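You operate a simulated robot arm through the tools that you are given. There is no shell and no other tool.

You run a simulated robot arm. Do the job below in one go: nothing can be reset, and whatever is moved stays where it is left.

Task
Cap the open vial, put it in the rack on the shaker, clamp the rack and shake once on HIGH.
Fine: cap it first; free well; a whole run, till it shows DONE and the samples are even; then dial to 0; the rack stays clamped.

Only the result counts: the job must be done as asked and must still hold three seconds after the hand-in. Knocking over, shifting, dropping, spilling or breaking anything else fails it. A push-on lid holds only when it is set on centred and level and pressed home; a screw cap is set on level and turned clockwise until tight.

Robot
A 6-joint arm with a two-finger parallel gripper, fixed in place. Base frame: the origin is at the foot of the arm, x ahead of it, y to its left, z up; the work surface is at about z = 85. Readings come in cm, degrees, newtons and seconds.
Its first joint turns from -166.0 to 166.0 degrees. Payload 3.43 kg.
The TCP is the grasp point between the finger pads, 3.4 cm short of the fingertips. In the tool frame z runs along the fingers and y along their closing line. The gripper opens to 12.8 cm. The fingers are 2.4 cm wide and 1.2 cm thick; the gripper's body (4.8 by 13 cm) begins 9.6 cm behind the TCP.
Orientation is that of the tool frame in the base frame, as [roll, pitch, yaw] about the fixed x, y, z axes, in that order (R = Rz(yaw) Ry(pitch) Rx(roll)). With the fingers straight down and closing along the base's y, the tool's x points along the base's -x, its y along +y and its z along -z.

Tools
- The arm moves only by the tool play_rows. Its argument "moves" is a list of rows, each an object of numbers (a shift or turn left out is 0, a gripper value left out holds the last): "dx", "dy", "dz": the shift along the tool's x, y, z in units of 300 mm (1.0 is 300 mm); "ax", "ay", "az": the turn, a rotation vector about the tool's x, y, z in units of 90 degrees (1.0 is 90 degrees). In form: [{"dx": .., "dy": .., "dz": .., "ax": .., "ay": .., "az": ..}, ...]. A call has 1 to 20 rows; each row is the pose to reach, as a shift and turn from the pose commanded when the call began, along the tool's axes at that moment. "grip" is the gripper command, from -1 (shut) to 1 (fully open), values between in proportion, set as the call begins (left out, the last holds). A call with a number of a shift or a turn outside -1 to 1 is refused whole. Each row takes 0.2 s and may step no farther than 5 cm and 8.6 degrees from the row before; otherwise, or with a gripper value out of range, the whole call is refused. A pose out of reach is approached as far as the arm can. The call stops where the force on the tool passes 90 N (or 10 N more than at its start, if that is more) or the arm is blocked; 0.2 s more then pass. Each finger travels about 15.3 cm/s and halts on what it meets, pressing with about 44 N; the grip force reading is that of the motor and also rises with nothing between the fingers. The clock runs only during rows and for 0.2 s after the last one: add rows that repeat a pose to give the fingers time. The reply holds the time, the measured pose of the TCP, the force on the tool along the base axes, the opening and the grip force, in the units named above and with some noise, with the torque about the TCP (base axes, N m) and any sound that the robot's microphone picked up.
- Cameras (640 x 400 px; columns grow to the right, rows downward): "scene" is fixed at [22.13, 50.15, 148.9]; the picture's right is [-0.46, -0.89, 0.00], its down [-0.55, 0.29, -0.79] and it looks along [0.70, -0.37, -0.62] (base axes); focal length 315 px, centre (320, 200). "wrist" rides on the gripper at [7.6, -1.1, -16] in the tool frame; the picture's right is [0.15, 0.99, 0.00], its down [-0.88, 0.13, -0.46] and it looks along [-0.45, 0.07, 0.89] (tool axes); focal length 234 px, centre (320, 200). There is no depth. A picture from a camera that has moved, and an enlarged one, comes with that camera's place and axes in the base frame and with its lens.
- get_image(camera): a new picture of that camera. The clock stands still meanwhile.
- inspect(camera, box): a new picture of the part [left, top, right, bottom] of that camera's present view, enlarged. The clock stands still meanwhile.
- job_done(): hands the job in; it is judged then, once.

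Places have to be worked out from the pictures, the camera data and where the tool is seen. Open the gripper and draw the arm clear of the work before you hand the job in, unless the task says otherwise.

The tools are called after "Request:" as a command line: name --argument value ..., lists and objects as JSON in quotes. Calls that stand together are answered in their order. play_rows: Moves the arm, as the interface text tells. Its arguments: {"type":"object","properties":{"moves":{"type":"array"},"grip":{"type":"number"}},"required":["moves"]} The other tools are called the same way: get_image (camera) takes a picture; inspect (camera, box) takes an enlarged picture of a part of a camera's view; job_done () hands the job in.

At the start:

```text
time: 0.0
eef_pos: [63.91, 23.86, 114.96]
orientation: [180.0, 0.2, -179.9]
contact_force: [0.5, 0.6, -0.2]
wrist_torque: [0.02, -0.01, 0.04]
gripper_width: 12.8
finger_force: 0.1
```

scene: 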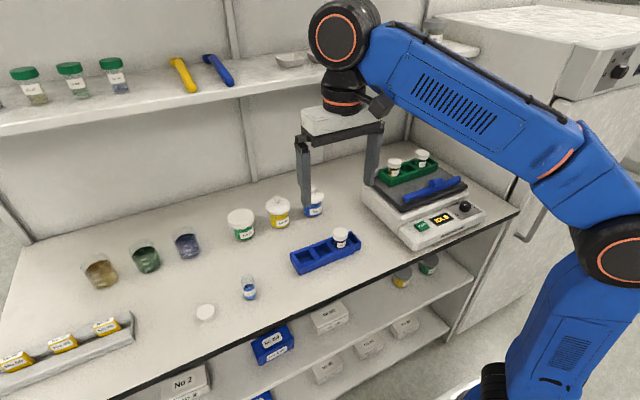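
wrist: 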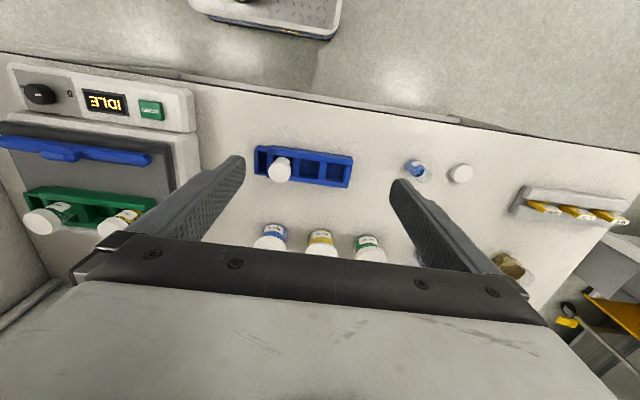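

I start by looking closer at the vial, cap, racks and shaker in both views.

Request:
inspect --camera "scene" --box '[180, 200, 380, 325]'

Request:
inspect --camera "scene" --box '[350, 130, 510, 260]'

Request:
inspect --camera "wrist" --box '[240, 130, 500, 270]'

Request:
inspect --camera "wrist" --box '[0, 50, 220, 250]'

```text
3.20 times, centred on (280, 262) of scene
camera zoom: at [22.13, 50.15, 148.9], right [-0.46, -0.89, 0.0], down [-0.55, 0.29, -0.79], along [0.7, -0.37, -0.62], focal length 1009 px, centre (448, 0)
```

zoom: 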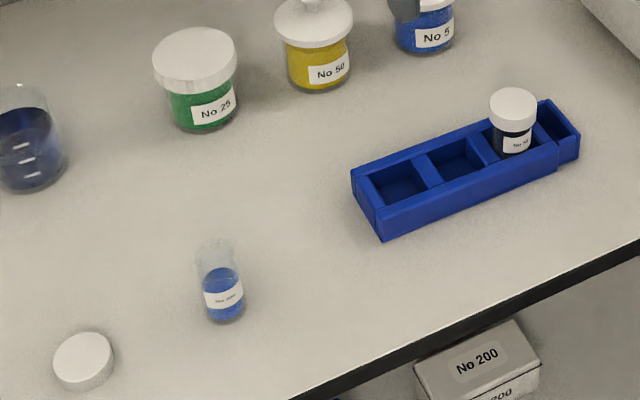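

```text
3.08 times, centred on (430, 195) of scene
camera zoom: at [22.13, 50.15, 148.9], right [-0.46, -0.89, 0.0], down [-0.55, 0.29, -0.79], along [0.7, -0.37, -0.62], focal length 970 px, centre (-18, 215)
```

zoom: 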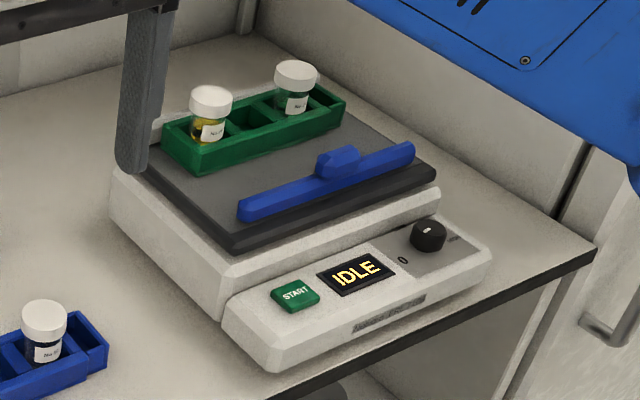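

```text
2.46 times, centred on (370, 200) of wrist
camera zoom: at [56.28, 22.83, 130.96], right [-0.15, 0.99, 0.0], down [0.88, 0.13, 0.46], along [0.45, 0.07, -0.89], focal length 576 px, centre (197, 200)
```

zoom: 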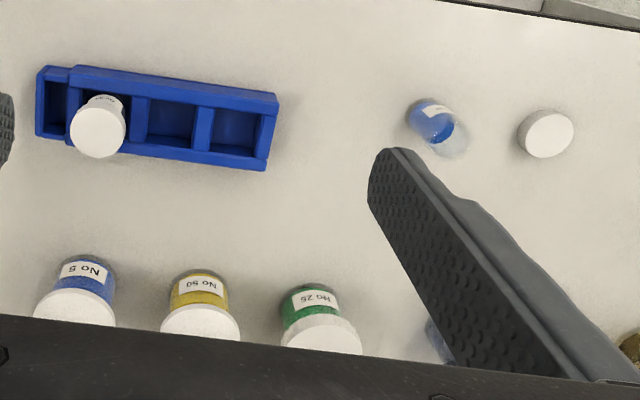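

```text
2.00 times, centred on (110, 150) of wrist
camera zoom: at [56.28, 22.83, 130.96], right [-0.15, 0.99, 0.0], down [0.88, 0.13, 0.46], along [0.45, 0.07, -0.89], focal length 468 px, centre (740, 300)
```

zoom: 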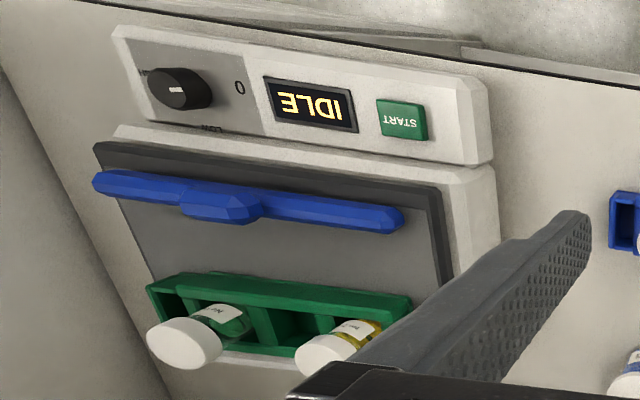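

The open vial stands near (69, 44) and a white cap lies near (68.6, 54); the rack on the shaker is the green one with its middle well free. I look closer at the cap, vial and shaker details.

Request:
inspect --camera "scene" --box '[185, 265, 275, 325]'

Request:
inspect --camera "scene" --box '[370, 140, 480, 215]'

Request:
inspect --camera "scene" --box '[410, 190, 500, 250]'

Request:
inspect --camera "wrist" --box '[390, 140, 490, 200]'

```text
6.67 times, centred on (230, 295) of scene
camera zoom: at [22.13, 50.15, 148.9], right [-0.46, -0.89, 0.0], down [-0.55, 0.29, -0.79], along [0.7, -0.37, -0.62], focal length 2103 px, centre (920, -433)
```

zoom: 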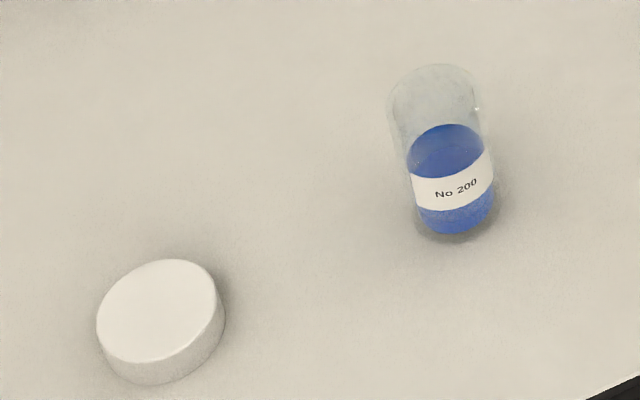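

```text
5.33 times, centred on (425, 178) of scene
camera zoom: at [22.13, 50.15, 148.9], right [-0.46, -0.89, 0.0], down [-0.55, 0.29, -0.79], along [0.7, -0.37, -0.62], focal length 1682 px, centre (-240, 320)
```

zoom: 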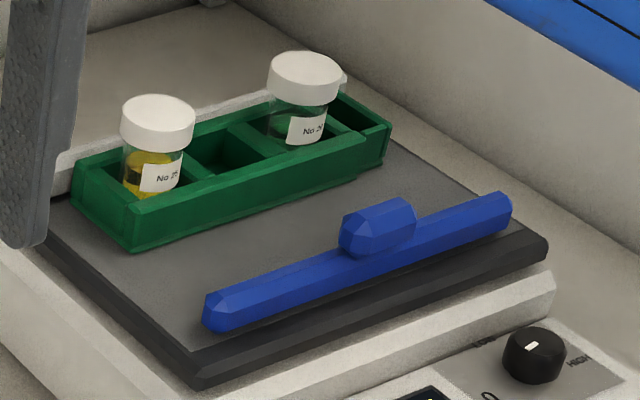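

```text
6.67 times, centred on (455, 220) of scene
camera zoom: at [22.13, 50.15, 148.9], right [-0.46, -0.89, 0.0], down [-0.55, 0.29, -0.79], along [0.7, -0.37, -0.62], focal length 2103 px, centre (-580, 67)
```

zoom: 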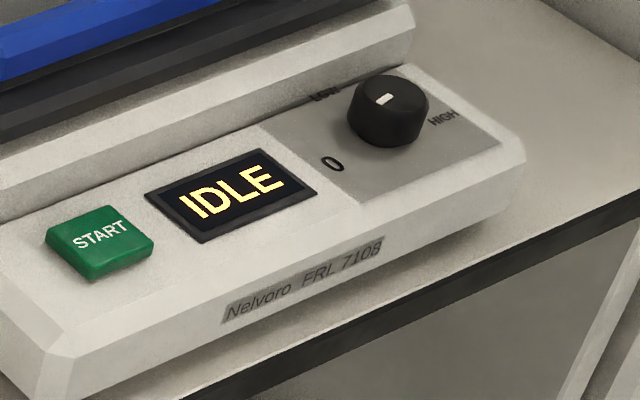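

```text
6.40 times, centred on (440, 170) of wrist
camera zoom: at [56.28, 22.83, 130.96], right [-0.15, 0.99, 0.0], down [0.88, 0.13, 0.46], along [0.45, 0.07, -0.89], focal length 1499 px, centre (-448, 392)
```

zoom: 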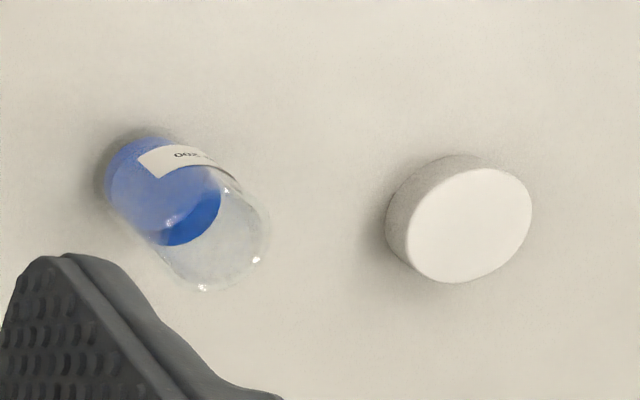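

The cap looks like a smooth push-on lid lying face up, and the vial is a straight glass. I move the arm at height towards the vial and cap for a closer wrist view.

Request:
play_rows --moves '[{"dx": -0.02, "dy": 0.13}, {"dx": -0.045, "dy": 0.28}, {"dx": -0.07, "dy": 0.44}, {"dx": -0.09, "dy": 0.6}, {"dx": -0.11, "dy": 0.75}, {"dx": -0.11, "dy": 0.85}, {"dx": -0.11, "dy": 0.85}]' --grip 1

Request:
get_image --camera "wrist"

Request:
get_image --camera "scene"

```text
time: 1.6
eef_pos: [66.13, 48.08, 111.43]
orientation: [179.8, 0.2, -180.0]
contact_force: [-0.9, 0.0, 0.0]
wrist_torque: [-0.01, 0.01, 0.0]
gripper_width: 12.79
finger_force: 0.0
out of reach, approached as far as the arm can: row 4, 5, 6, 7
```

```text
taken
camera wrist: at [58.35, 46.89, 127.45], right [-0.15, 0.99, 0.0], down [0.88, 0.13, 0.46], along [0.46, 0.07, -0.89], focal length 234 px, centre (320, 200)
```

wrist: 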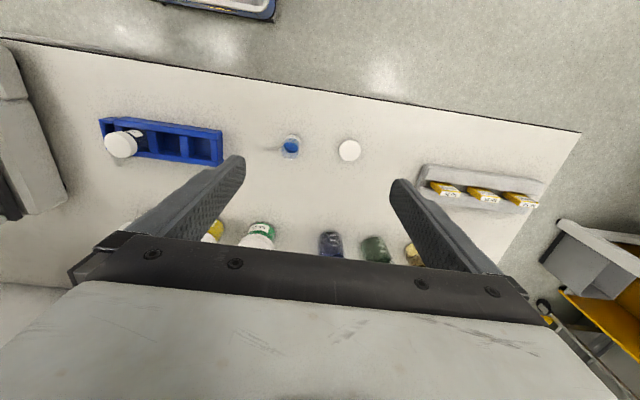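

```text
taken
```

scene: 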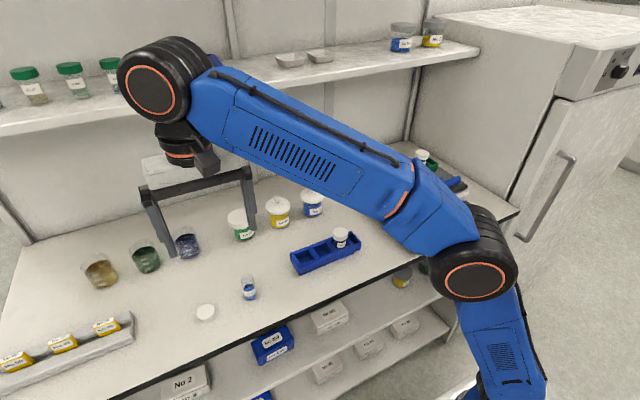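

The arm hit its reach limit at that height (z fell to 111.4), so I go lower. I lower about 10 cm and shift towards the vial to see how the commanded pose tracks.

Request:
play_rows --moves '[{"dx": -0.02, "dy": -0.05, "dz": 0.1}, {"dx": -0.04, "dy": -0.1, "dz": 0.2}, {"dx": -0.067, "dy": -0.167, "dz": 0.3333}, {"dx": -0.067, "dy": -0.167, "dz": 0.3333}]'

Request:
get_image --camera "wrist"

```text
time: 2.6
eef_pos: [68.13, 43.04, 101.68]
orientation: [179.9, 0.2, -180.0]
contact_force: [-0.2, -0.8, 0.3]
wrist_torque: [0.01, -0.02, -0.01]
gripper_width: 12.81
finger_force: 0.0
```

```text
taken
camera wrist: at [60.55, 41.92, 117.51], right [-0.15, 0.99, 0.0], down [0.88, 0.13, 0.46], along [0.45, 0.07, -0.89], focal length 234 px, centre (320, 200)
```

wrist: 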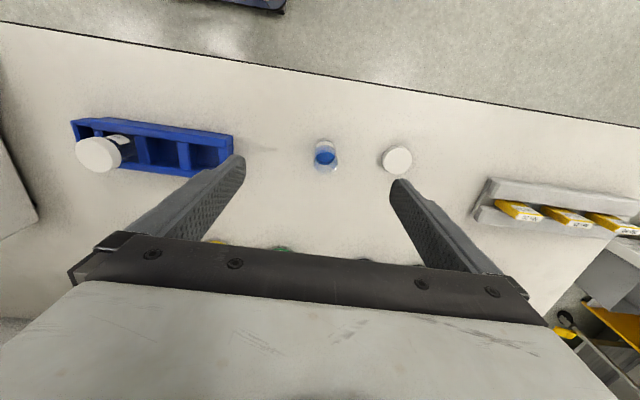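

The command is referenced to the reached pose, so moves are as expected. I enlarge the vial and cap to place them.

Request:
inspect --camera "wrist" --box '[290, 125, 370, 185]'

Request:
inspect --camera "wrist" --box '[360, 130, 440, 190]'

Request:
inspect --camera "scene" --box '[185, 265, 275, 325]'

```text
6.67 times, centred on (330, 155) of wrist
camera zoom: at [60.55, 41.92, 117.51], right [-0.15, 0.99, 0.0], down [0.88, 0.13, 0.46], along [0.45, 0.07, -0.89], focal length 1561 px, centre (253, 500)
```

zoom: 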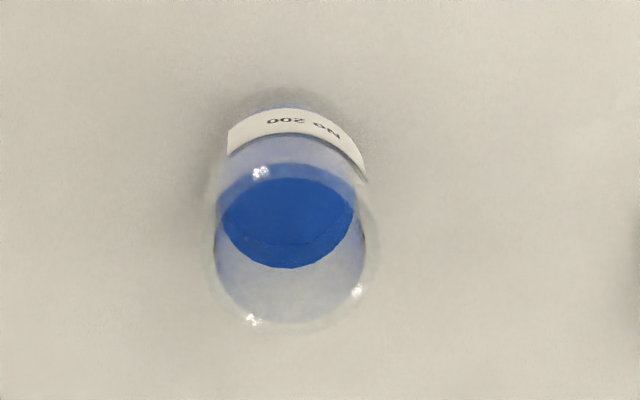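

```text
6.67 times, centred on (400, 160) of wrist
camera zoom: at [60.55, 41.92, 117.51], right [-0.15, 0.99, 0.0], down [0.88, 0.13, 0.46], along [0.45, 0.07, -0.89], focal length 1561 px, centre (-213, 467)
```

zoom: 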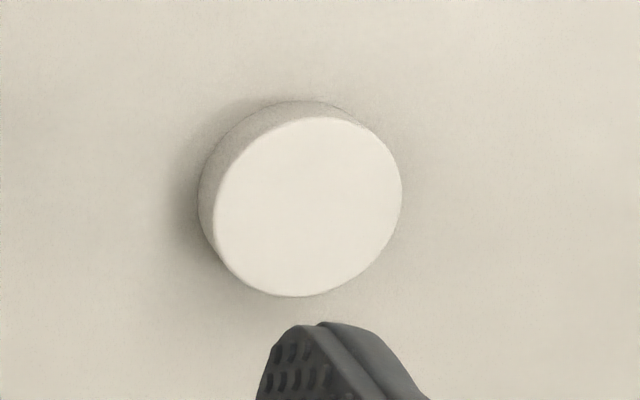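

```text
6.67 times, centred on (230, 295) of scene
camera zoom: at [22.13, 50.15, 148.9], right [-0.46, -0.89, 0.0], down [-0.55, 0.29, -0.79], along [0.7, -0.37, -0.62], focal length 2103 px, centre (920, -433)
```

zoom: 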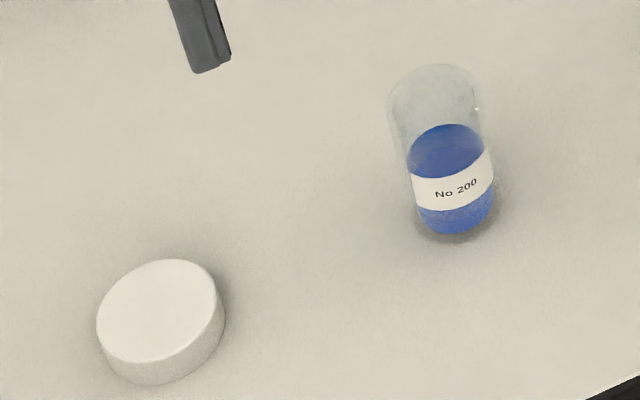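

Vial is at about (68.9, 43.9), 6.6 cm tall and roughly 3.1 cm wide; cap at (68.6, 53.95), top at z≈86.8. I lower the half-open gripper around the vial to find its centre mechanically with a gentle, width-limited close.

Request:
play_rows --moves '[{"dx": -0.012, "dy": 0.014, "dz": 0.05}, {"dx": -0.024, "dy": 0.027, "dz": 0.1}, {"dx": -0.024, "dy": 0.027, "dz": 0.25}, {"dx": -0.024, "dy": 0.027, "dz": 0.36}, {"dx": -0.024, "dy": 0.027, "dz": 0.41}, {"dx": -0.024, "dy": 0.027, "dz": 0.41}]' --grip 0.25

Request:
get_image --camera "wrist"

Request:
inspect --camera "scene" --box '[185, 245, 305, 325]'

```text
time: 4.0
eef_pos: [69.02, 43.8, 89.19]
orientation: [180.0, 0.1, -180.0]
contact_force: [1.2, -0.5, 0.2]
wrist_torque: [0.0, -0.04, 0.01]
gripper_width: 8.02
finger_force: 0.1
```

```text
taken
camera wrist: at [61.37, 42.75, 105.14], right [-0.15, 0.99, 0.0], down [0.88, 0.13, 0.46], along [0.45, 0.07, -0.89], focal length 234 px, centre (320, 200)
```

wrist: 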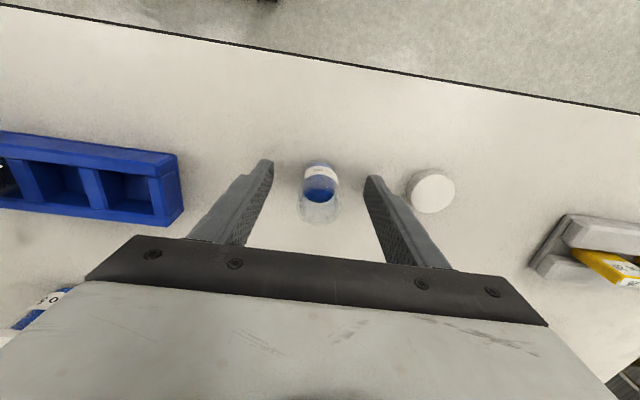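

```text
5.00 times, centred on (245, 285) of scene
camera zoom: at [22.13, 50.15, 148.9], right [-0.46, -0.89, 0.0], down [-0.55, 0.29, -0.79], along [0.7, -0.37, -0.62], focal length 1577 px, centre (695, -225)
```

zoom: 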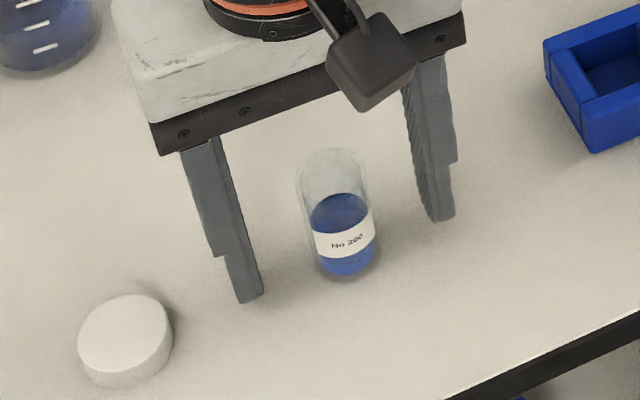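

The fingers straddle the vial well. I close gently to about 3.5 cm and read the opening.

Request:
play_rows --moves '[{"dx": 0}, {"dx": 0}]' --grip -0.45

Request:
play_rows --moves '[{"dx": 0}, {"dx": 0}]' --grip -0.5

Request:
inspect --camera "wrist" --box '[270, 130, 370, 230]'

```text
time: 4.6
eef_pos: [69.01, 43.85, 89.35]
orientation: [-179.9, 0.1, -180.0]
contact_force: [0.8, -0.1, 0.5]
wrist_torque: [-0.01, 0.01, 0.0]
gripper_width: 3.55
finger_force: 0.2
```

```text
time: 5.2
eef_pos: [69.09, 43.86, 89.13]
orientation: [-180.0, 0.2, -179.9]
contact_force: [-1.3, 0.8, -1.2]
wrist_torque: [0.04, 0.01, 0.04]
gripper_width: 3.2
finger_force: 0.1
```

```text
4.00 times, centred on (320, 180) of wrist
camera zoom: at [61.37, 42.75, 105.16], right [-0.15, 0.99, 0.0], down [0.88, 0.13, 0.46], along [0.45, 0.07, -0.89], focal length 937 px, centre (320, 280)
```

zoom: 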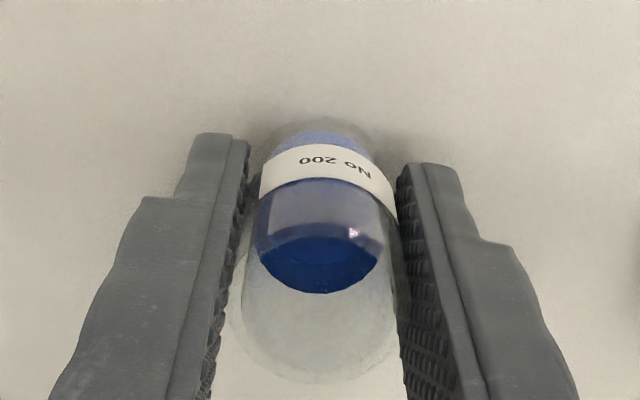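

Width 3.2 still shows no contact force. I narrow further in small steps.

Request:
play_rows --moves '[{"dx": 0}, {"dx": 0}]' --grip -0.53

Request:
play_rows --moves '[{"dx": 0}, {"dx": 0}]' --grip -0.56

Request:
inspect --camera "wrist" --box '[270, 130, 370, 230]'

```text
time: 5.8
eef_pos: [69.08, 43.79, 89.17]
orientation: [180.0, 0.1, 179.9]
contact_force: [-0.8, 0.3, -0.3]
wrist_torque: [-0.03, 0.01, -0.01]
gripper_width: 3.11
finger_force: 12.0
```

```text
time: 6.4
eef_pos: [69.06, 43.77, 89.22]
orientation: [-179.9, 0.2, -180.0]
contact_force: [0.6, 0.1, 0.4]
wrist_torque: [-0.03, -0.01, 0.01]
gripper_width: 3.04
finger_force: 43.8
```

```text
4.00 times, centred on (320, 180) of wrist
camera zoom: at [61.37, 42.75, 105.16], right [-0.15, 0.99, 0.0], down [0.88, 0.13, 0.46], along [0.45, 0.07, -0.89], focal length 937 px, centre (320, 280)
```

zoom: 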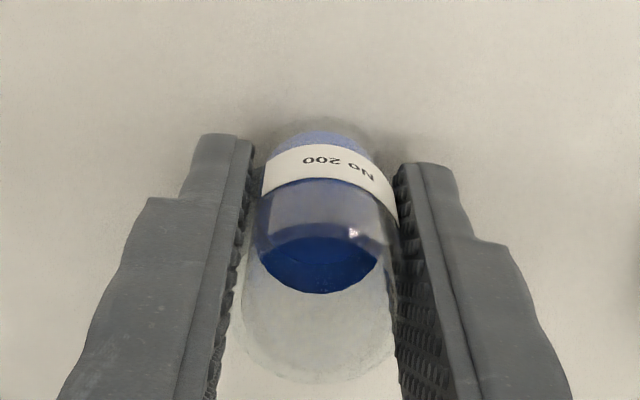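

The vial measures ~3.1 cm and is now centred along y at the TCP. I open, rise, and turn the gripper 90° to centre it along x as well.

Request:
play_rows --moves '[{"dz": 0}, {"dz": 0}, {"dz": -0.15}, {"dz": -0.3}, {"dz": -0.4}, {"dz": -0.4, "az": 0.09}, {"dz": -0.4, "az": 0.18}, {"dz": -0.4, "az": 0.27}, {"dz": -0.4, "az": 0.36}, {"dz": -0.4, "az": 0.45}, {"dz": -0.4, "az": 0.54}, {"dz": -0.4, "az": 0.63}, {"dz": -0.4, "az": 0.72}, {"dz": -0.4, "az": 0.81}, {"dz": -0.4, "az": 0.9}, {"dz": -0.4, "az": 0.99}, {"dz": -0.4, "az": 1.0}, {"dz": -0.4, "az": 1.0}]' --grip 0.25

Request:
get_image --camera "wrist"

Request:
get_image --camera "scene"

```text
time: 10.2
eef_pos: [68.91, 43.89, 101.27]
orientation: [179.7, -0.1, 90.0]
contact_force: [0.5, 0.9, 0.4]
wrist_torque: [0.01, 0.01, -0.01]
gripper_width: 7.99
finger_force: 0.1
```

```text
taken
camera wrist: at [67.74, 51.5, 117.24], right [0.99, 0.15, 0.0], down [0.13, -0.88, 0.46], along [0.07, -0.45, -0.89], focal length 234 px, centre (320, 200)
```

wrist: 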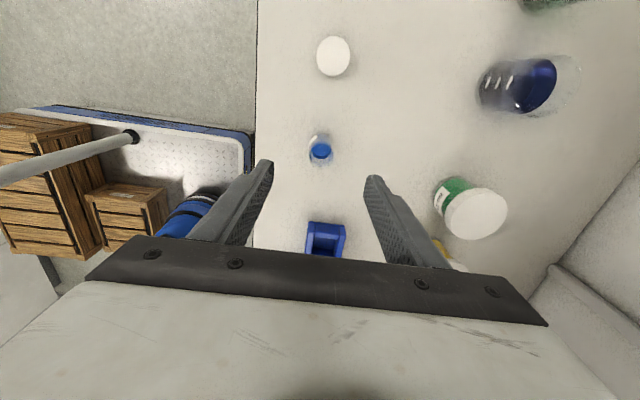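

```text
taken
```

scene: 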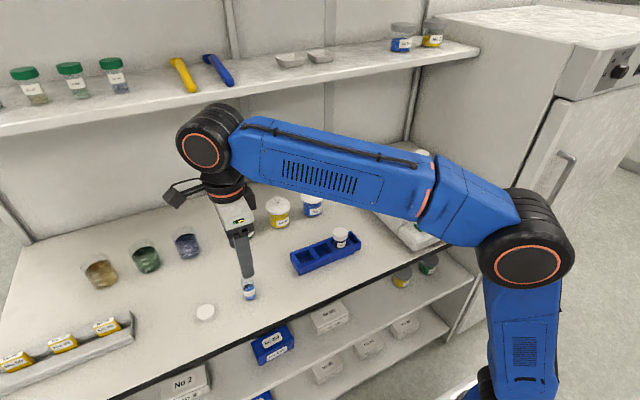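

The turn worked: closing line is now along base x. I descend over the vial again and centre it along x.

Request:
play_rows --moves '[{"dz": 0.15}, {"dz": 0.28}, {"dz": 0.36}, {"dz": 0.4}, {"dz": 0.4}]'

Request:
inspect --camera "wrist" --box '[240, 100, 400, 250]'

```text
time: 11.4
eef_pos: [68.9, 43.93, 89.15]
orientation: [179.9, 0.0, 90.0]
contact_force: [-0.3, 0.7, 0.7]
wrist_torque: [-0.04, 0.0, -0.03]
gripper_width: 7.99
finger_force: 0.0
```

```text
2.67 times, centred on (320, 175) of wrist
camera zoom: at [67.76, 51.58, 105.15], right [0.99, 0.15, 0.0], down [0.13, -0.88, 0.46], along [0.07, -0.45, -0.89], focal length 624 px, centre (320, 267)
```

zoom: 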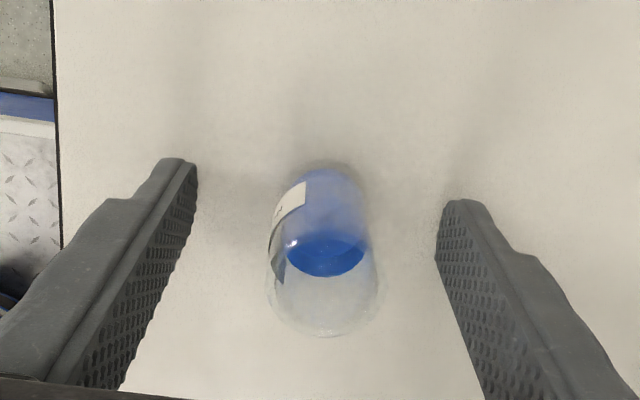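

The vial stands between the fingers. I close gently to 3.5 then to light contact at ~3.1 cm.

Request:
play_rows --moves '[{"dx": 0}, {"dx": 0}]' --grip -0.45

Request:
play_rows --moves '[{"dx": 0}, {"dx": 0}]' --grip -0.53

Request:
inspect --camera "wrist" --box '[240, 100, 400, 250]'

```text
time: 12.0
eef_pos: [68.98, 43.97, 89.18]
orientation: [179.8, 0.0, 90.0]
contact_force: [-1.0, 0.5, 1.3]
wrist_torque: [0.01, -0.01, -0.03]
gripper_width: 3.51
finger_force: 0.0
```

```text
time: 12.6
eef_pos: [69.06, 44.02, 89.23]
orientation: [179.7, 0.1, 90.1]
contact_force: [-0.1, -0.7, 0.5]
wrist_torque: [0.02, 0.05, 0.01]
gripper_width: 3.12
finger_force: 12.0
```

```text
2.67 times, centred on (320, 175) of wrist
camera zoom: at [67.76, 51.59, 105.16], right [0.99, 0.15, 0.0], down [0.13, -0.88, 0.46], along [0.07, -0.45, -0.89], focal length 624 px, centre (320, 267)
```

zoom: 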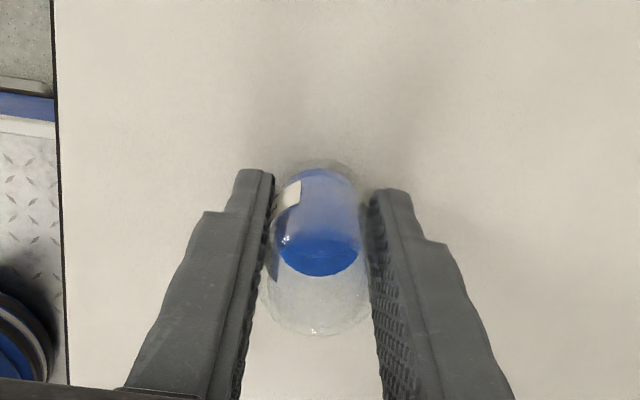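

The vial is centred in both directions. I open, rise, and swing over the cap while turning back 90° to do the same for the cap.

Request:
play_rows --moves '[{"dz": 0}, {"dz": 0}, {"dz": -0.15}, {"dz": -0.3}, {"dz": -0.4}, {"dz": -0.4, "dx": 0.03, "dy": 0.0, "az": -0.09}, {"dz": -0.4, "dx": 0.06, "dy": -0.002, "az": -0.18}, {"dz": -0.4, "dx": 0.09, "dy": -0.003, "az": -0.27}, {"dz": -0.4, "dx": 0.12, "dy": -0.004, "az": -0.36}, {"dz": -0.4, "dx": 0.15, "dy": -0.005, "az": -0.45}, {"dz": -0.4, "dx": 0.18, "dy": -0.006, "az": -0.54}, {"dz": -0.4, "dx": 0.21, "dy": -0.007, "az": -0.63}, {"dz": -0.4, "dx": 0.24, "dy": -0.008, "az": -0.72}, {"dz": -0.4, "dx": 0.27, "dy": -0.009, "az": -0.81}, {"dz": -0.4, "dx": 0.3, "dy": -0.0093, "az": -0.9}, {"dz": -0.4, "dx": 0.333, "dy": -0.0093, "az": -0.99}, {"dz": -0.4, "dx": 0.333, "dy": -0.0093, "az": -1.0}, {"dz": -0.4, "dx": 0.333, "dy": -0.0093, "az": -1.0}]' --grip 0.25

Request:
get_image --camera "wrist"

```text
time: 16.4
eef_pos: [68.65, 53.97, 101.29]
orientation: [179.9, 0.2, -179.9]
contact_force: [-0.6, 0.5, 1.1]
wrist_torque: [0.0, 0.0, -0.03]
gripper_width: 8.01
finger_force: 0.0
```

```text
taken
camera wrist: at [61.03, 52.79, 117.15], right [-0.15, 0.99, 0.0], down [0.88, 0.13, 0.46], along [0.45, 0.07, -0.89], focal length 234 px, centre (320, 200)
```

wrist: 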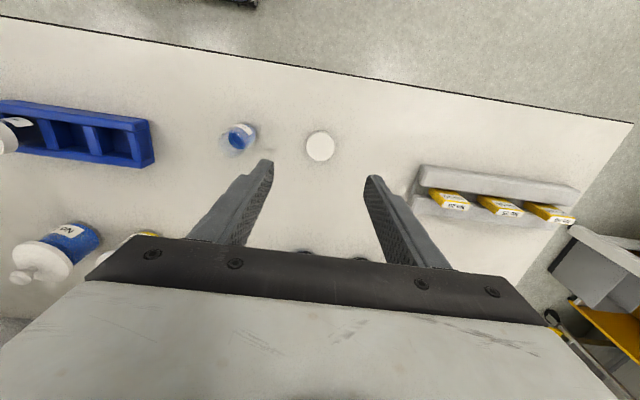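

The cap sits right below the TCP. I descend so the fingertips hover ~0.6 cm above the table on both sides of it.

Request:
play_rows --moves '[{"dz": 0.15}, {"dz": 0.28}, {"dz": 0.36}, {"dz": 0.405}, {"dz": 0.405}]'

Request:
play_rows --moves '[{"dx": 0}, {"dx": 0}]' --grip -0.3

Request:
inspect --camera "wrist" --box '[240, 100, 400, 250]'

```text
time: 17.6
eef_pos: [68.69, 54.13, 89.05]
orientation: [180.0, 0.3, 179.9]
contact_force: [-0.1, -0.6, -0.2]
wrist_torque: [0.0, -0.01, -0.01]
gripper_width: 7.99
finger_force: 0.1
```

```text
time: 18.2
eef_pos: [68.69, 54.06, 89.16]
orientation: [-179.9, 0.2, -180.0]
contact_force: [-0.7, 1.0, 0.5]
wrist_torque: [0.0, 0.0, -0.02]
gripper_width: 4.48
finger_force: 0.0
```

```text
2.67 times, centred on (320, 175) of wrist
camera zoom: at [61.05, 52.86, 104.98], right [-0.15, 0.99, 0.0], down [0.88, 0.13, 0.46], along [0.45, 0.07, -0.89], focal length 624 px, centre (320, 267)
```

zoom: 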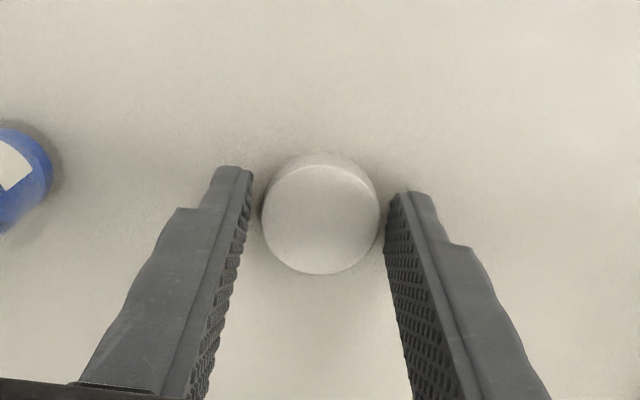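

The cap lies between the fingers. I narrow in small steps to find its diameter and centre it along y.

Request:
play_rows --moves '[{"dx": 0}, {"dx": 0}]' --grip -0.38

Request:
play_rows --moves '[{"dx": 0}, {"dx": 0}]' --grip -0.43

Request:
inspect --camera "wrist" --box '[240, 100, 400, 250]'

```text
time: 18.8
eef_pos: [68.76, 53.99, 89.02]
orientation: [180.0, 0.1, -179.9]
contact_force: [0.6, -0.2, -0.3]
wrist_torque: [0.0, -0.01, -0.01]
gripper_width: 3.98
finger_force: 0.0
```

```text
time: 19.4
eef_pos: [68.73, 54.02, 88.97]
orientation: [-179.9, 0.2, 179.9]
contact_force: [0.3, 0.0, -0.2]
wrist_torque: [-0.03, 0.05, 0.02]
gripper_width: 3.76
finger_force: 1.2
```

```text
2.67 times, centred on (320, 175) of wrist
camera zoom: at [61.05, 52.86, 104.99], right [-0.15, 0.99, 0.0], down [0.88, 0.13, 0.46], along [0.45, 0.07, -0.89], focal length 624 px, centre (320, 267)
```

zoom: 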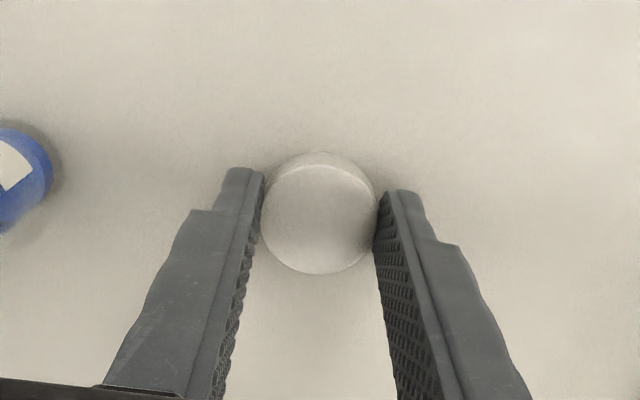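

Contact at about 3.7 cm. A slightly tighter squeeze to confirm, then I'll open, rise and turn 90°.

Request:
play_rows --moves '[{"dx": 0}, {"dx": 0}]' --grip -0.45

Request:
play_rows --moves '[{"dz": 0}, {"dz": 0}, {"dz": -0.15}, {"dz": -0.3}, {"dz": -0.4}, {"dz": -0.4, "az": 0.09}, {"dz": -0.4, "az": 0.18}, {"dz": -0.4, "az": 0.27}, {"dz": -0.4, "az": 0.36}, {"dz": -0.4, "az": 0.45}, {"dz": -0.4, "az": 0.54}, {"dz": -0.4, "az": 0.63}, {"dz": -0.4, "az": 0.72}, {"dz": -0.4, "az": 0.81}, {"dz": -0.4, "az": 0.9}, {"dz": -0.4, "az": 0.99}, {"dz": -0.4, "az": 1.0}, {"dz": -0.4, "az": 1.0}]' --grip 0.1

Request:
get_image --camera "wrist"

```text
time: 20.0
eef_pos: [68.69, 54.03, 88.93]
orientation: [-180.0, 0.2, 179.9]
contact_force: [-0.2, -0.2, -0.1]
wrist_torque: [-0.02, 0.01, 0.02]
gripper_width: 3.64
finger_force: 38.4
```

```text
time: 23.8
eef_pos: [68.69, 53.94, 101.21]
orientation: [179.7, 0.0, 90.0]
contact_force: [0.8, 0.0, -0.6]
wrist_torque: [0.02, 0.0, 0.01]
gripper_width: 7.06
finger_force: 0.1
```

```text
taken
camera wrist: at [67.49, 61.57, 117.08], right [0.99, 0.15, 0.0], down [0.13, -0.88, 0.46], along [0.07, -0.45, -0.89], focal length 234 px, centre (320, 200)
```

wrist: 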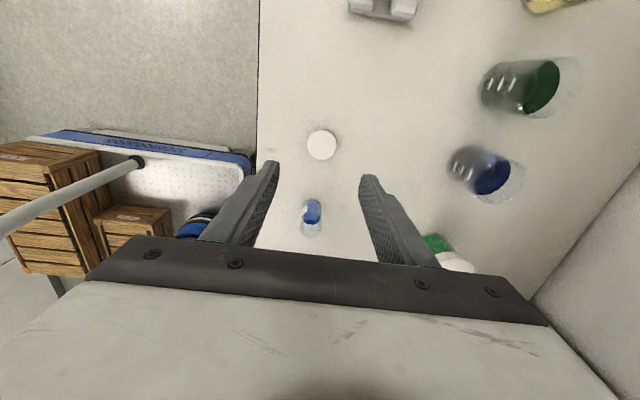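

Now I descend at yaw 90 and close fully on the cap to centre it in x and hold it.

Request:
play_rows --moves '[{"dz": 0.15}, {"dz": 0.28}, {"dz": 0.36}, {"dz": 0.405}, {"dz": 0.405}]'

Request:
inspect --camera "wrist" --box '[240, 100, 400, 250]'

Request:
play_rows --moves '[{"dx": 0}, {"dx": 0}]' --grip -0.4

Request:
play_rows --moves '[{"dx": 0}, {"dx": 0}]' --grip -0.47

Request:
inspect --camera "wrist" --box '[240, 100, 400, 250]'

```text
time: 25.0
eef_pos: [68.82, 53.98, 88.83]
orientation: [179.8, 0.0, 90.0]
contact_force: [-0.3, 0.6, 0.6]
wrist_torque: [0.02, 0.04, 0.0]
gripper_width: 7.03
finger_force: 0.1
```

```text
2.67 times, centred on (320, 175) of wrist
camera zoom: at [67.57, 61.52, 104.82], right [0.99, 0.15, 0.0], down [0.13, -0.88, 0.46], along [0.07, -0.45, -0.89], focal length 624 px, centre (320, 267)
```

zoom: 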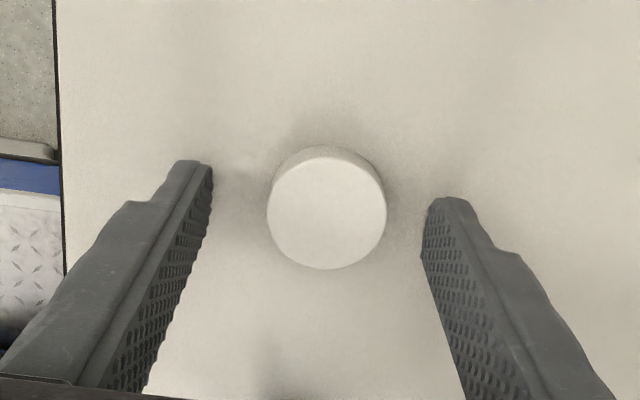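

```text
time: 25.6
eef_pos: [68.82, 53.88, 88.85]
orientation: [179.9, 0.1, 89.9]
contact_force: [0.9, -0.2, -0.7]
wrist_torque: [-0.02, 0.04, 0.03]
gripper_width: 3.9
finger_force: 0.4
```

```text
time: 26.2
eef_pos: [68.85, 53.93, 88.97]
orientation: [179.8, -0.2, 90.0]
contact_force: [-1.1, -0.2, 1.2]
wrist_torque: [0.02, -0.04, -0.01]
gripper_width: 3.49
finger_force: 43.7
```

```text
2.67 times, centred on (320, 175) of wrist
camera zoom: at [67.57, 61.53, 104.83], right [0.99, 0.15, 0.0], down [0.13, -0.88, 0.46], along [0.07, -0.45, -0.89], focal length 624 px, centre (320, 267)
```

zoom: 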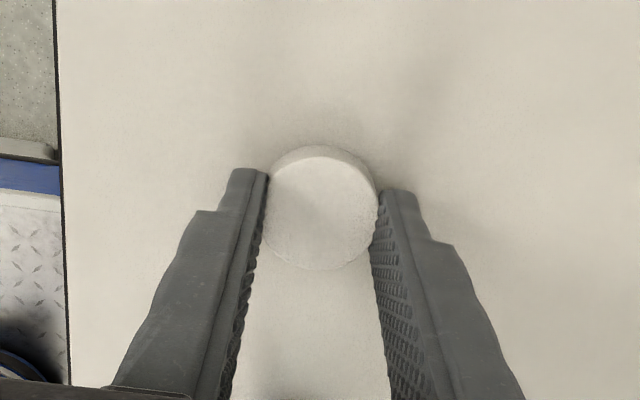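

The cap is held at full grip. I lift it 10 cm and carry it above the vial (shift −10.11 cm in y, +0.19 cm in x from the measured centring poses).

Request:
play_rows --moves '[{"dz": -0.1}, {"dz": -0.22}, {"dz": -0.3333}, {"dx": -0.11, "dy": 0.002, "dz": -0.3333}, {"dx": -0.22, "dy": 0.004, "dz": -0.3333}, {"dx": -0.3, "dy": 0.0063, "dz": -0.3333}, {"dx": -0.337, "dy": 0.0063, "dz": -0.3333}, {"dx": -0.337, "dy": 0.0063, "dz": -0.3333}, {"dx": -0.337, "dy": 0.0063, "dz": -0.3333}]' --grip -1

Request:
inspect --camera "wrist" --box '[240, 100, 400, 250]'

Request:
inspect --camera "scene" --box '[205, 240, 295, 310]'

```text
time: 28.2
eef_pos: [68.81, 43.84, 99.03]
orientation: [179.9, 0.0, 90.0]
contact_force: [-0.1, -0.1, 0.1]
wrist_torque: [-0.01, -0.04, 0.01]
gripper_width: 3.35
finger_force: 44.5
```

```text
2.67 times, centred on (320, 175) of wrist
camera zoom: at [67.66, 51.35, 114.95], right [0.99, 0.15, 0.0], down [0.13, -0.88, 0.46], along [0.07, -0.45, -0.89], focal length 624 px, centre (320, 267)
```

zoom: 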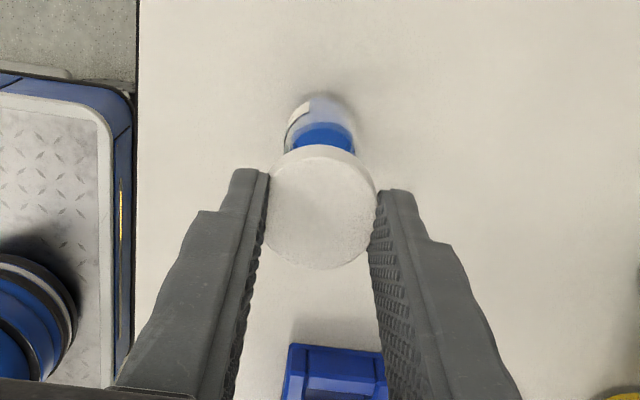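

```text
5.71 times, centred on (250, 275) of scene
camera zoom: at [22.13, 50.15, 148.9], right [-0.46, -0.89, 0.0], down [-0.55, 0.29, -0.79], along [0.7, -0.37, -0.62], focal length 1802 px, centre (720, -229)
```

zoom: 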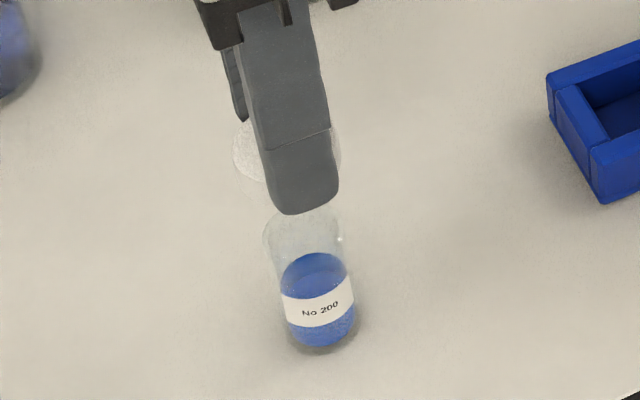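

The cap is level above the vial. I lower to about 0.6 cm above the rim and check the exact pose.

Request:
play_rows --moves '[{"dz": 0.04}, {"dz": 0.07}, {"dz": 0.093}, {"dz": 0.093}, {"dz": 0.093}]'

Request:
inspect --camera "wrist" --box '[240, 100, 400, 250]'

Request:
inspect --camera "scene" --box '[205, 240, 295, 310]'

```text
time: 29.4
eef_pos: [68.88, 43.81, 96.08]
orientation: [179.7, 0.0, 90.1]
contact_force: [0.1, -0.1, -0.4]
wrist_torque: [0.0, 0.0, 0.02]
gripper_width: 3.37
finger_force: 44.4
```

```text
2.67 times, centred on (320, 175) of wrist
camera zoom: at [67.7, 51.43, 112.17], right [0.99, 0.15, 0.0], down [0.13, -0.88, 0.46], along [0.07, -0.45, -0.89], focal length 624 px, centre (320, 267)
```

zoom: 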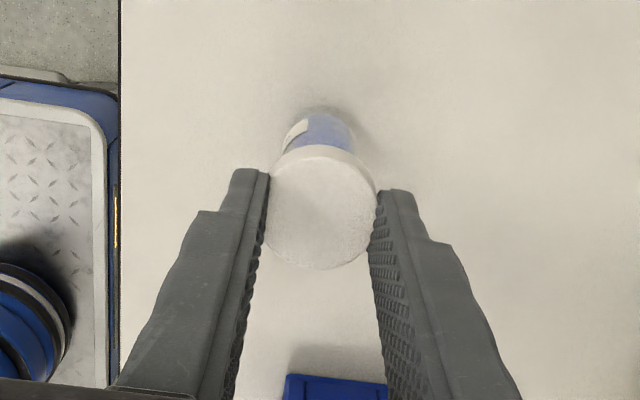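

```text
5.71 times, centred on (250, 275) of scene
camera zoom: at [22.13, 50.15, 148.9], right [-0.46, -0.89, 0.0], down [-0.55, 0.29, -0.79], along [0.7, -0.37, -0.62], focal length 1802 px, centre (720, -229)
```

zoom: 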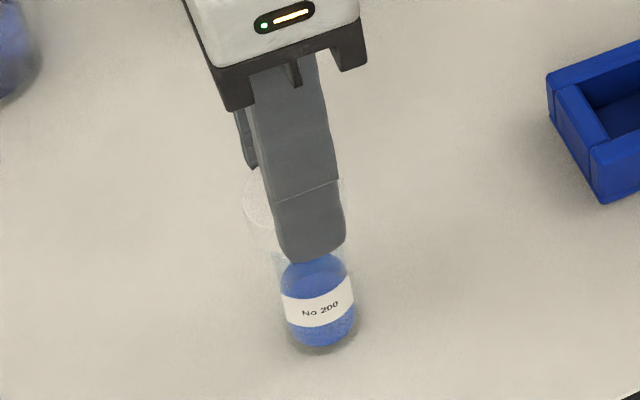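

Pose is within ~0.5 mm of the target. I nudge x by +0.5 mm and lower 1 cm gently, watching the force.

Request:
play_rows --moves '[{"dy": 0.0015, "dz": 0.01}, {"dy": 0.0015, "dz": 0.017}, {"dy": 0.0015, "dz": 0.025}, {"dy": 0.0015, "dz": 0.033}, {"dy": 0.0015, "dz": 0.033}]'

Request:
inspect --camera "wrist" --box '[240, 100, 400, 250]'

Request:
inspect --camera "scene" --box '[205, 240, 295, 310]'

```text
time: 30.6
eef_pos: [68.89, 43.83, 95.1]
orientation: [179.8, 0.0, 90.0]
contact_force: [-0.1, 0.7, 0.5]
wrist_torque: [0.01, -0.02, 0.01]
gripper_width: 3.38
finger_force: 44.1
```

```text
2.67 times, centred on (320, 175) of wrist
camera zoom: at [67.7, 51.44, 111.09], right [0.99, 0.15, 0.0], down [0.13, -0.88, 0.46], along [0.07, -0.45, -0.89], focal length 624 px, centre (320, 267)
```

zoom: 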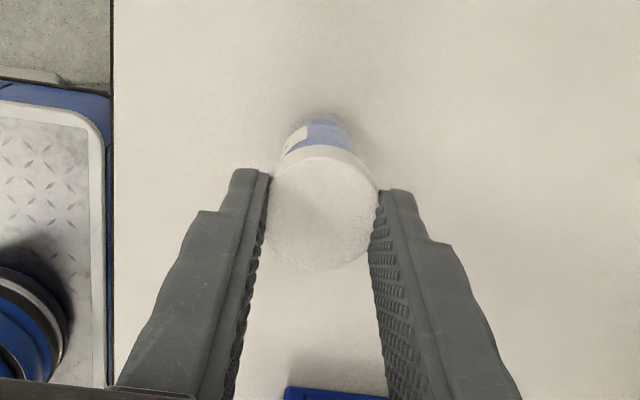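

```text
5.71 times, centred on (250, 275) of scene
camera zoom: at [22.13, 50.15, 148.9], right [-0.46, -0.89, 0.0], down [-0.55, 0.29, -0.79], along [0.7, -0.37, -0.62], focal length 1802 px, centre (720, -229)
```

zoom: 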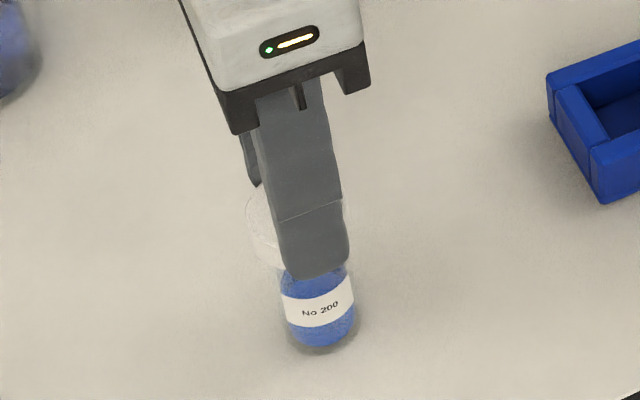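

No contact yet with cap bottom at about z=91.2, so the skirt is likely passing over the rim. I continue lowering in fine steps.

Request:
play_rows --moves '[{"dz": 0.006}, {"dz": 0.012}, {"dz": 0.018}, {"dz": 0.024}, {"dz": 0.03}, {"dz": 0.03}]'

Request:
inspect --camera "wrist" --box '[240, 100, 400, 250]'

Request:
inspect --camera "scene" --box '[205, 240, 295, 310]'

```text
time: 32.0
eef_pos: [68.89, 43.65, 94.16]
orientation: [179.8, 0.0, 90.0]
contact_force: [-0.4, -0.3, 0.3]
wrist_torque: [0.01, 0.0, 0.03]
gripper_width: 3.38
finger_force: 44.5
```

```text
2.67 times, centred on (320, 175) of wrist
camera zoom: at [67.72, 51.36, 110.22], right [0.99, 0.15, 0.0], down [0.13, -0.88, 0.46], along [0.07, -0.45, -0.89], focal length 624 px, centre (320, 267)
```

zoom: 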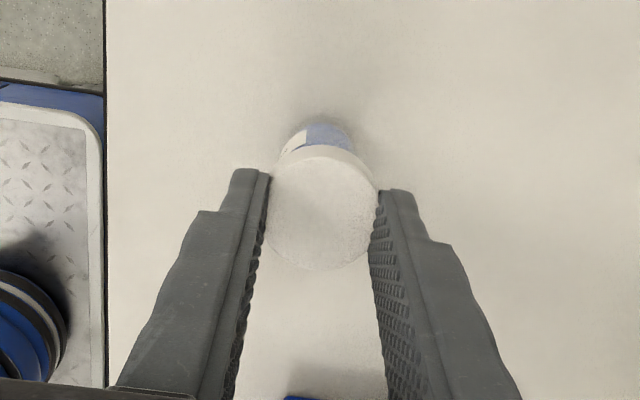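

```text
5.71 times, centred on (250, 275) of scene
camera zoom: at [22.13, 50.15, 148.9], right [-0.46, -0.89, 0.0], down [-0.55, 0.29, -0.79], along [0.7, -0.37, -0.62], focal length 1802 px, centre (720, -229)
```

zoom: 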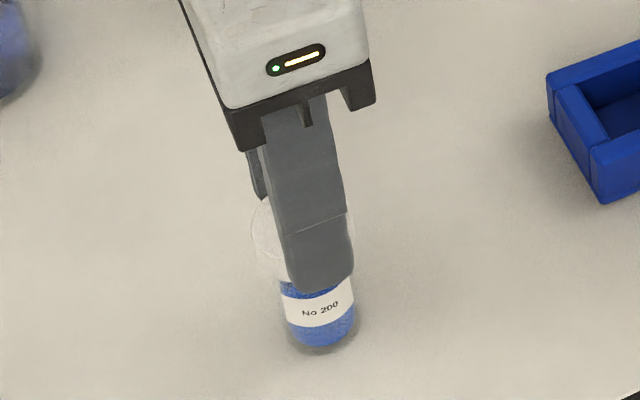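

Still no notable force with the skirt about 1.2 cm over the rim. I go on pressing down in fine steps until force builds up.

Request:
play_rows --moves '[{"dz": 0.005}, {"dz": 0.01}, {"dz": 0.015}, {"dz": 0.02}, {"dz": 0.025}, {"dz": 0.03}, {"dz": 0.03}]'

Request:
inspect --camera "wrist" --box '[240, 100, 400, 250]'

Request:
inspect --camera "scene" --box '[205, 240, 295, 310]'

```text
time: 33.6
eef_pos: [68.71, 43.8, 93.65]
orientation: [179.7, -0.1, 90.0]
contact_force: [2.5, 0.9, 39.8]
wrist_torque: [0.0, -0.06, 0.03]
gripper_width: 3.37
finger_force: 44.0
heard: snap
```

```text
2.67 times, centred on (320, 175) of wrist
camera zoom: at [67.59, 51.33, 109.59], right [0.99, 0.15, 0.01], down [0.13, -0.88, 0.45], along [0.07, -0.45, -0.89], focal length 624 px, centre (320, 267)
```

zoom: 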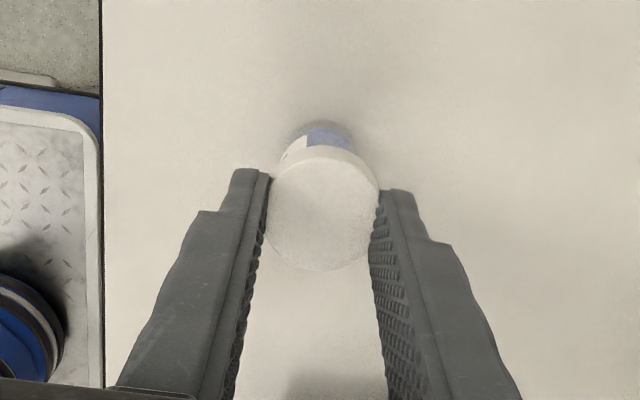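

```text
5.71 times, centred on (250, 275) of scene
camera zoom: at [22.13, 50.15, 148.9], right [-0.46, -0.89, 0.0], down [-0.55, 0.29, -0.79], along [0.7, -0.37, -0.62], focal length 1802 px, centre (720, -229)
```

zoom: 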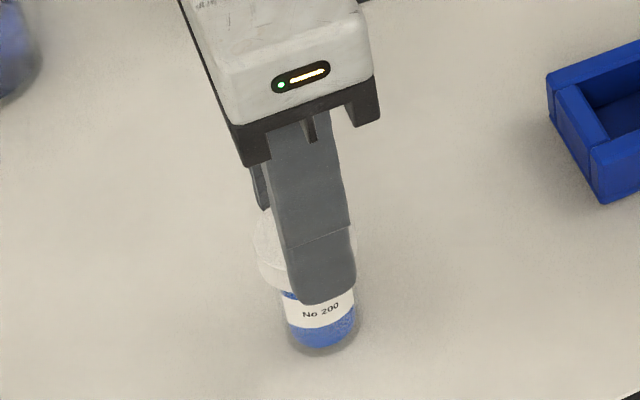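

A snap was heard: the lid seated. I relieve the push, open the fingers and rise to check the cap.

Request:
play_rows --moves '[{"dz": -0.01}, {"dz": -0.014}, {"dz": -0.014}]'

Request:
play_rows --moves '[{"dz": 0}, {"dz": 0}, {"dz": 0}, {"dz": -0.1}, {"dz": -0.2}, {"dz": -0.3}, {"dz": -0.3}]' --grip 0.1

Request:
inspect --camera "scene" --box '[205, 240, 295, 310]'

Request:
inspect --camera "wrist" --box '[260, 90, 380, 200]'

```text
time: 34.4
eef_pos: [68.95, 43.83, 93.55]
orientation: [180.0, 0.2, 90.0]
contact_force: [-0.8, -0.8, -0.5]
wrist_torque: [0.0, 0.0, 0.03]
gripper_width: 3.35
finger_force: 44.1
```

```text
time: 36.0
eef_pos: [68.9, 43.87, 102.74]
orientation: [179.8, 0.0, 90.0]
contact_force: [0.3, -0.5, -0.1]
wrist_torque: [0.02, 0.04, -0.01]
gripper_width: 7.03
finger_force: 0.0
```

```text
5.71 times, centred on (250, 275) of scene
camera zoom: at [22.13, 50.15, 148.9], right [-0.46, -0.89, 0.0], down [-0.55, 0.29, -0.79], along [0.7, -0.37, -0.62], focal length 1802 px, centre (720, -229)
```

zoom: 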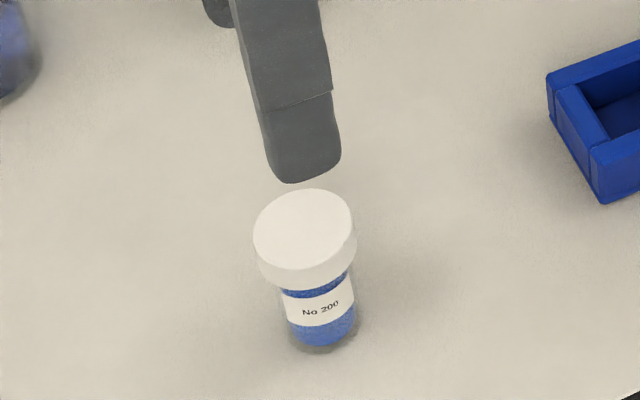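

```text
3.64 times, centred on (320, 145) of wrist
camera zoom: at [67.66, 51.35, 118.74], right [0.99, 0.15, 0.0], down [0.13, -0.88, 0.46], along [0.07, -0.45, -0.89], focal length 852 px, centre (320, 400)
```

zoom: 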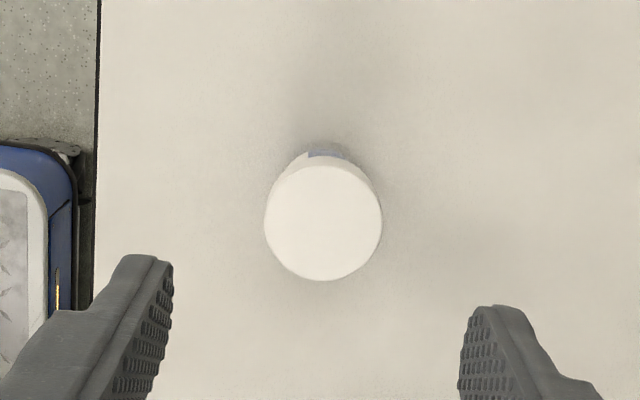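

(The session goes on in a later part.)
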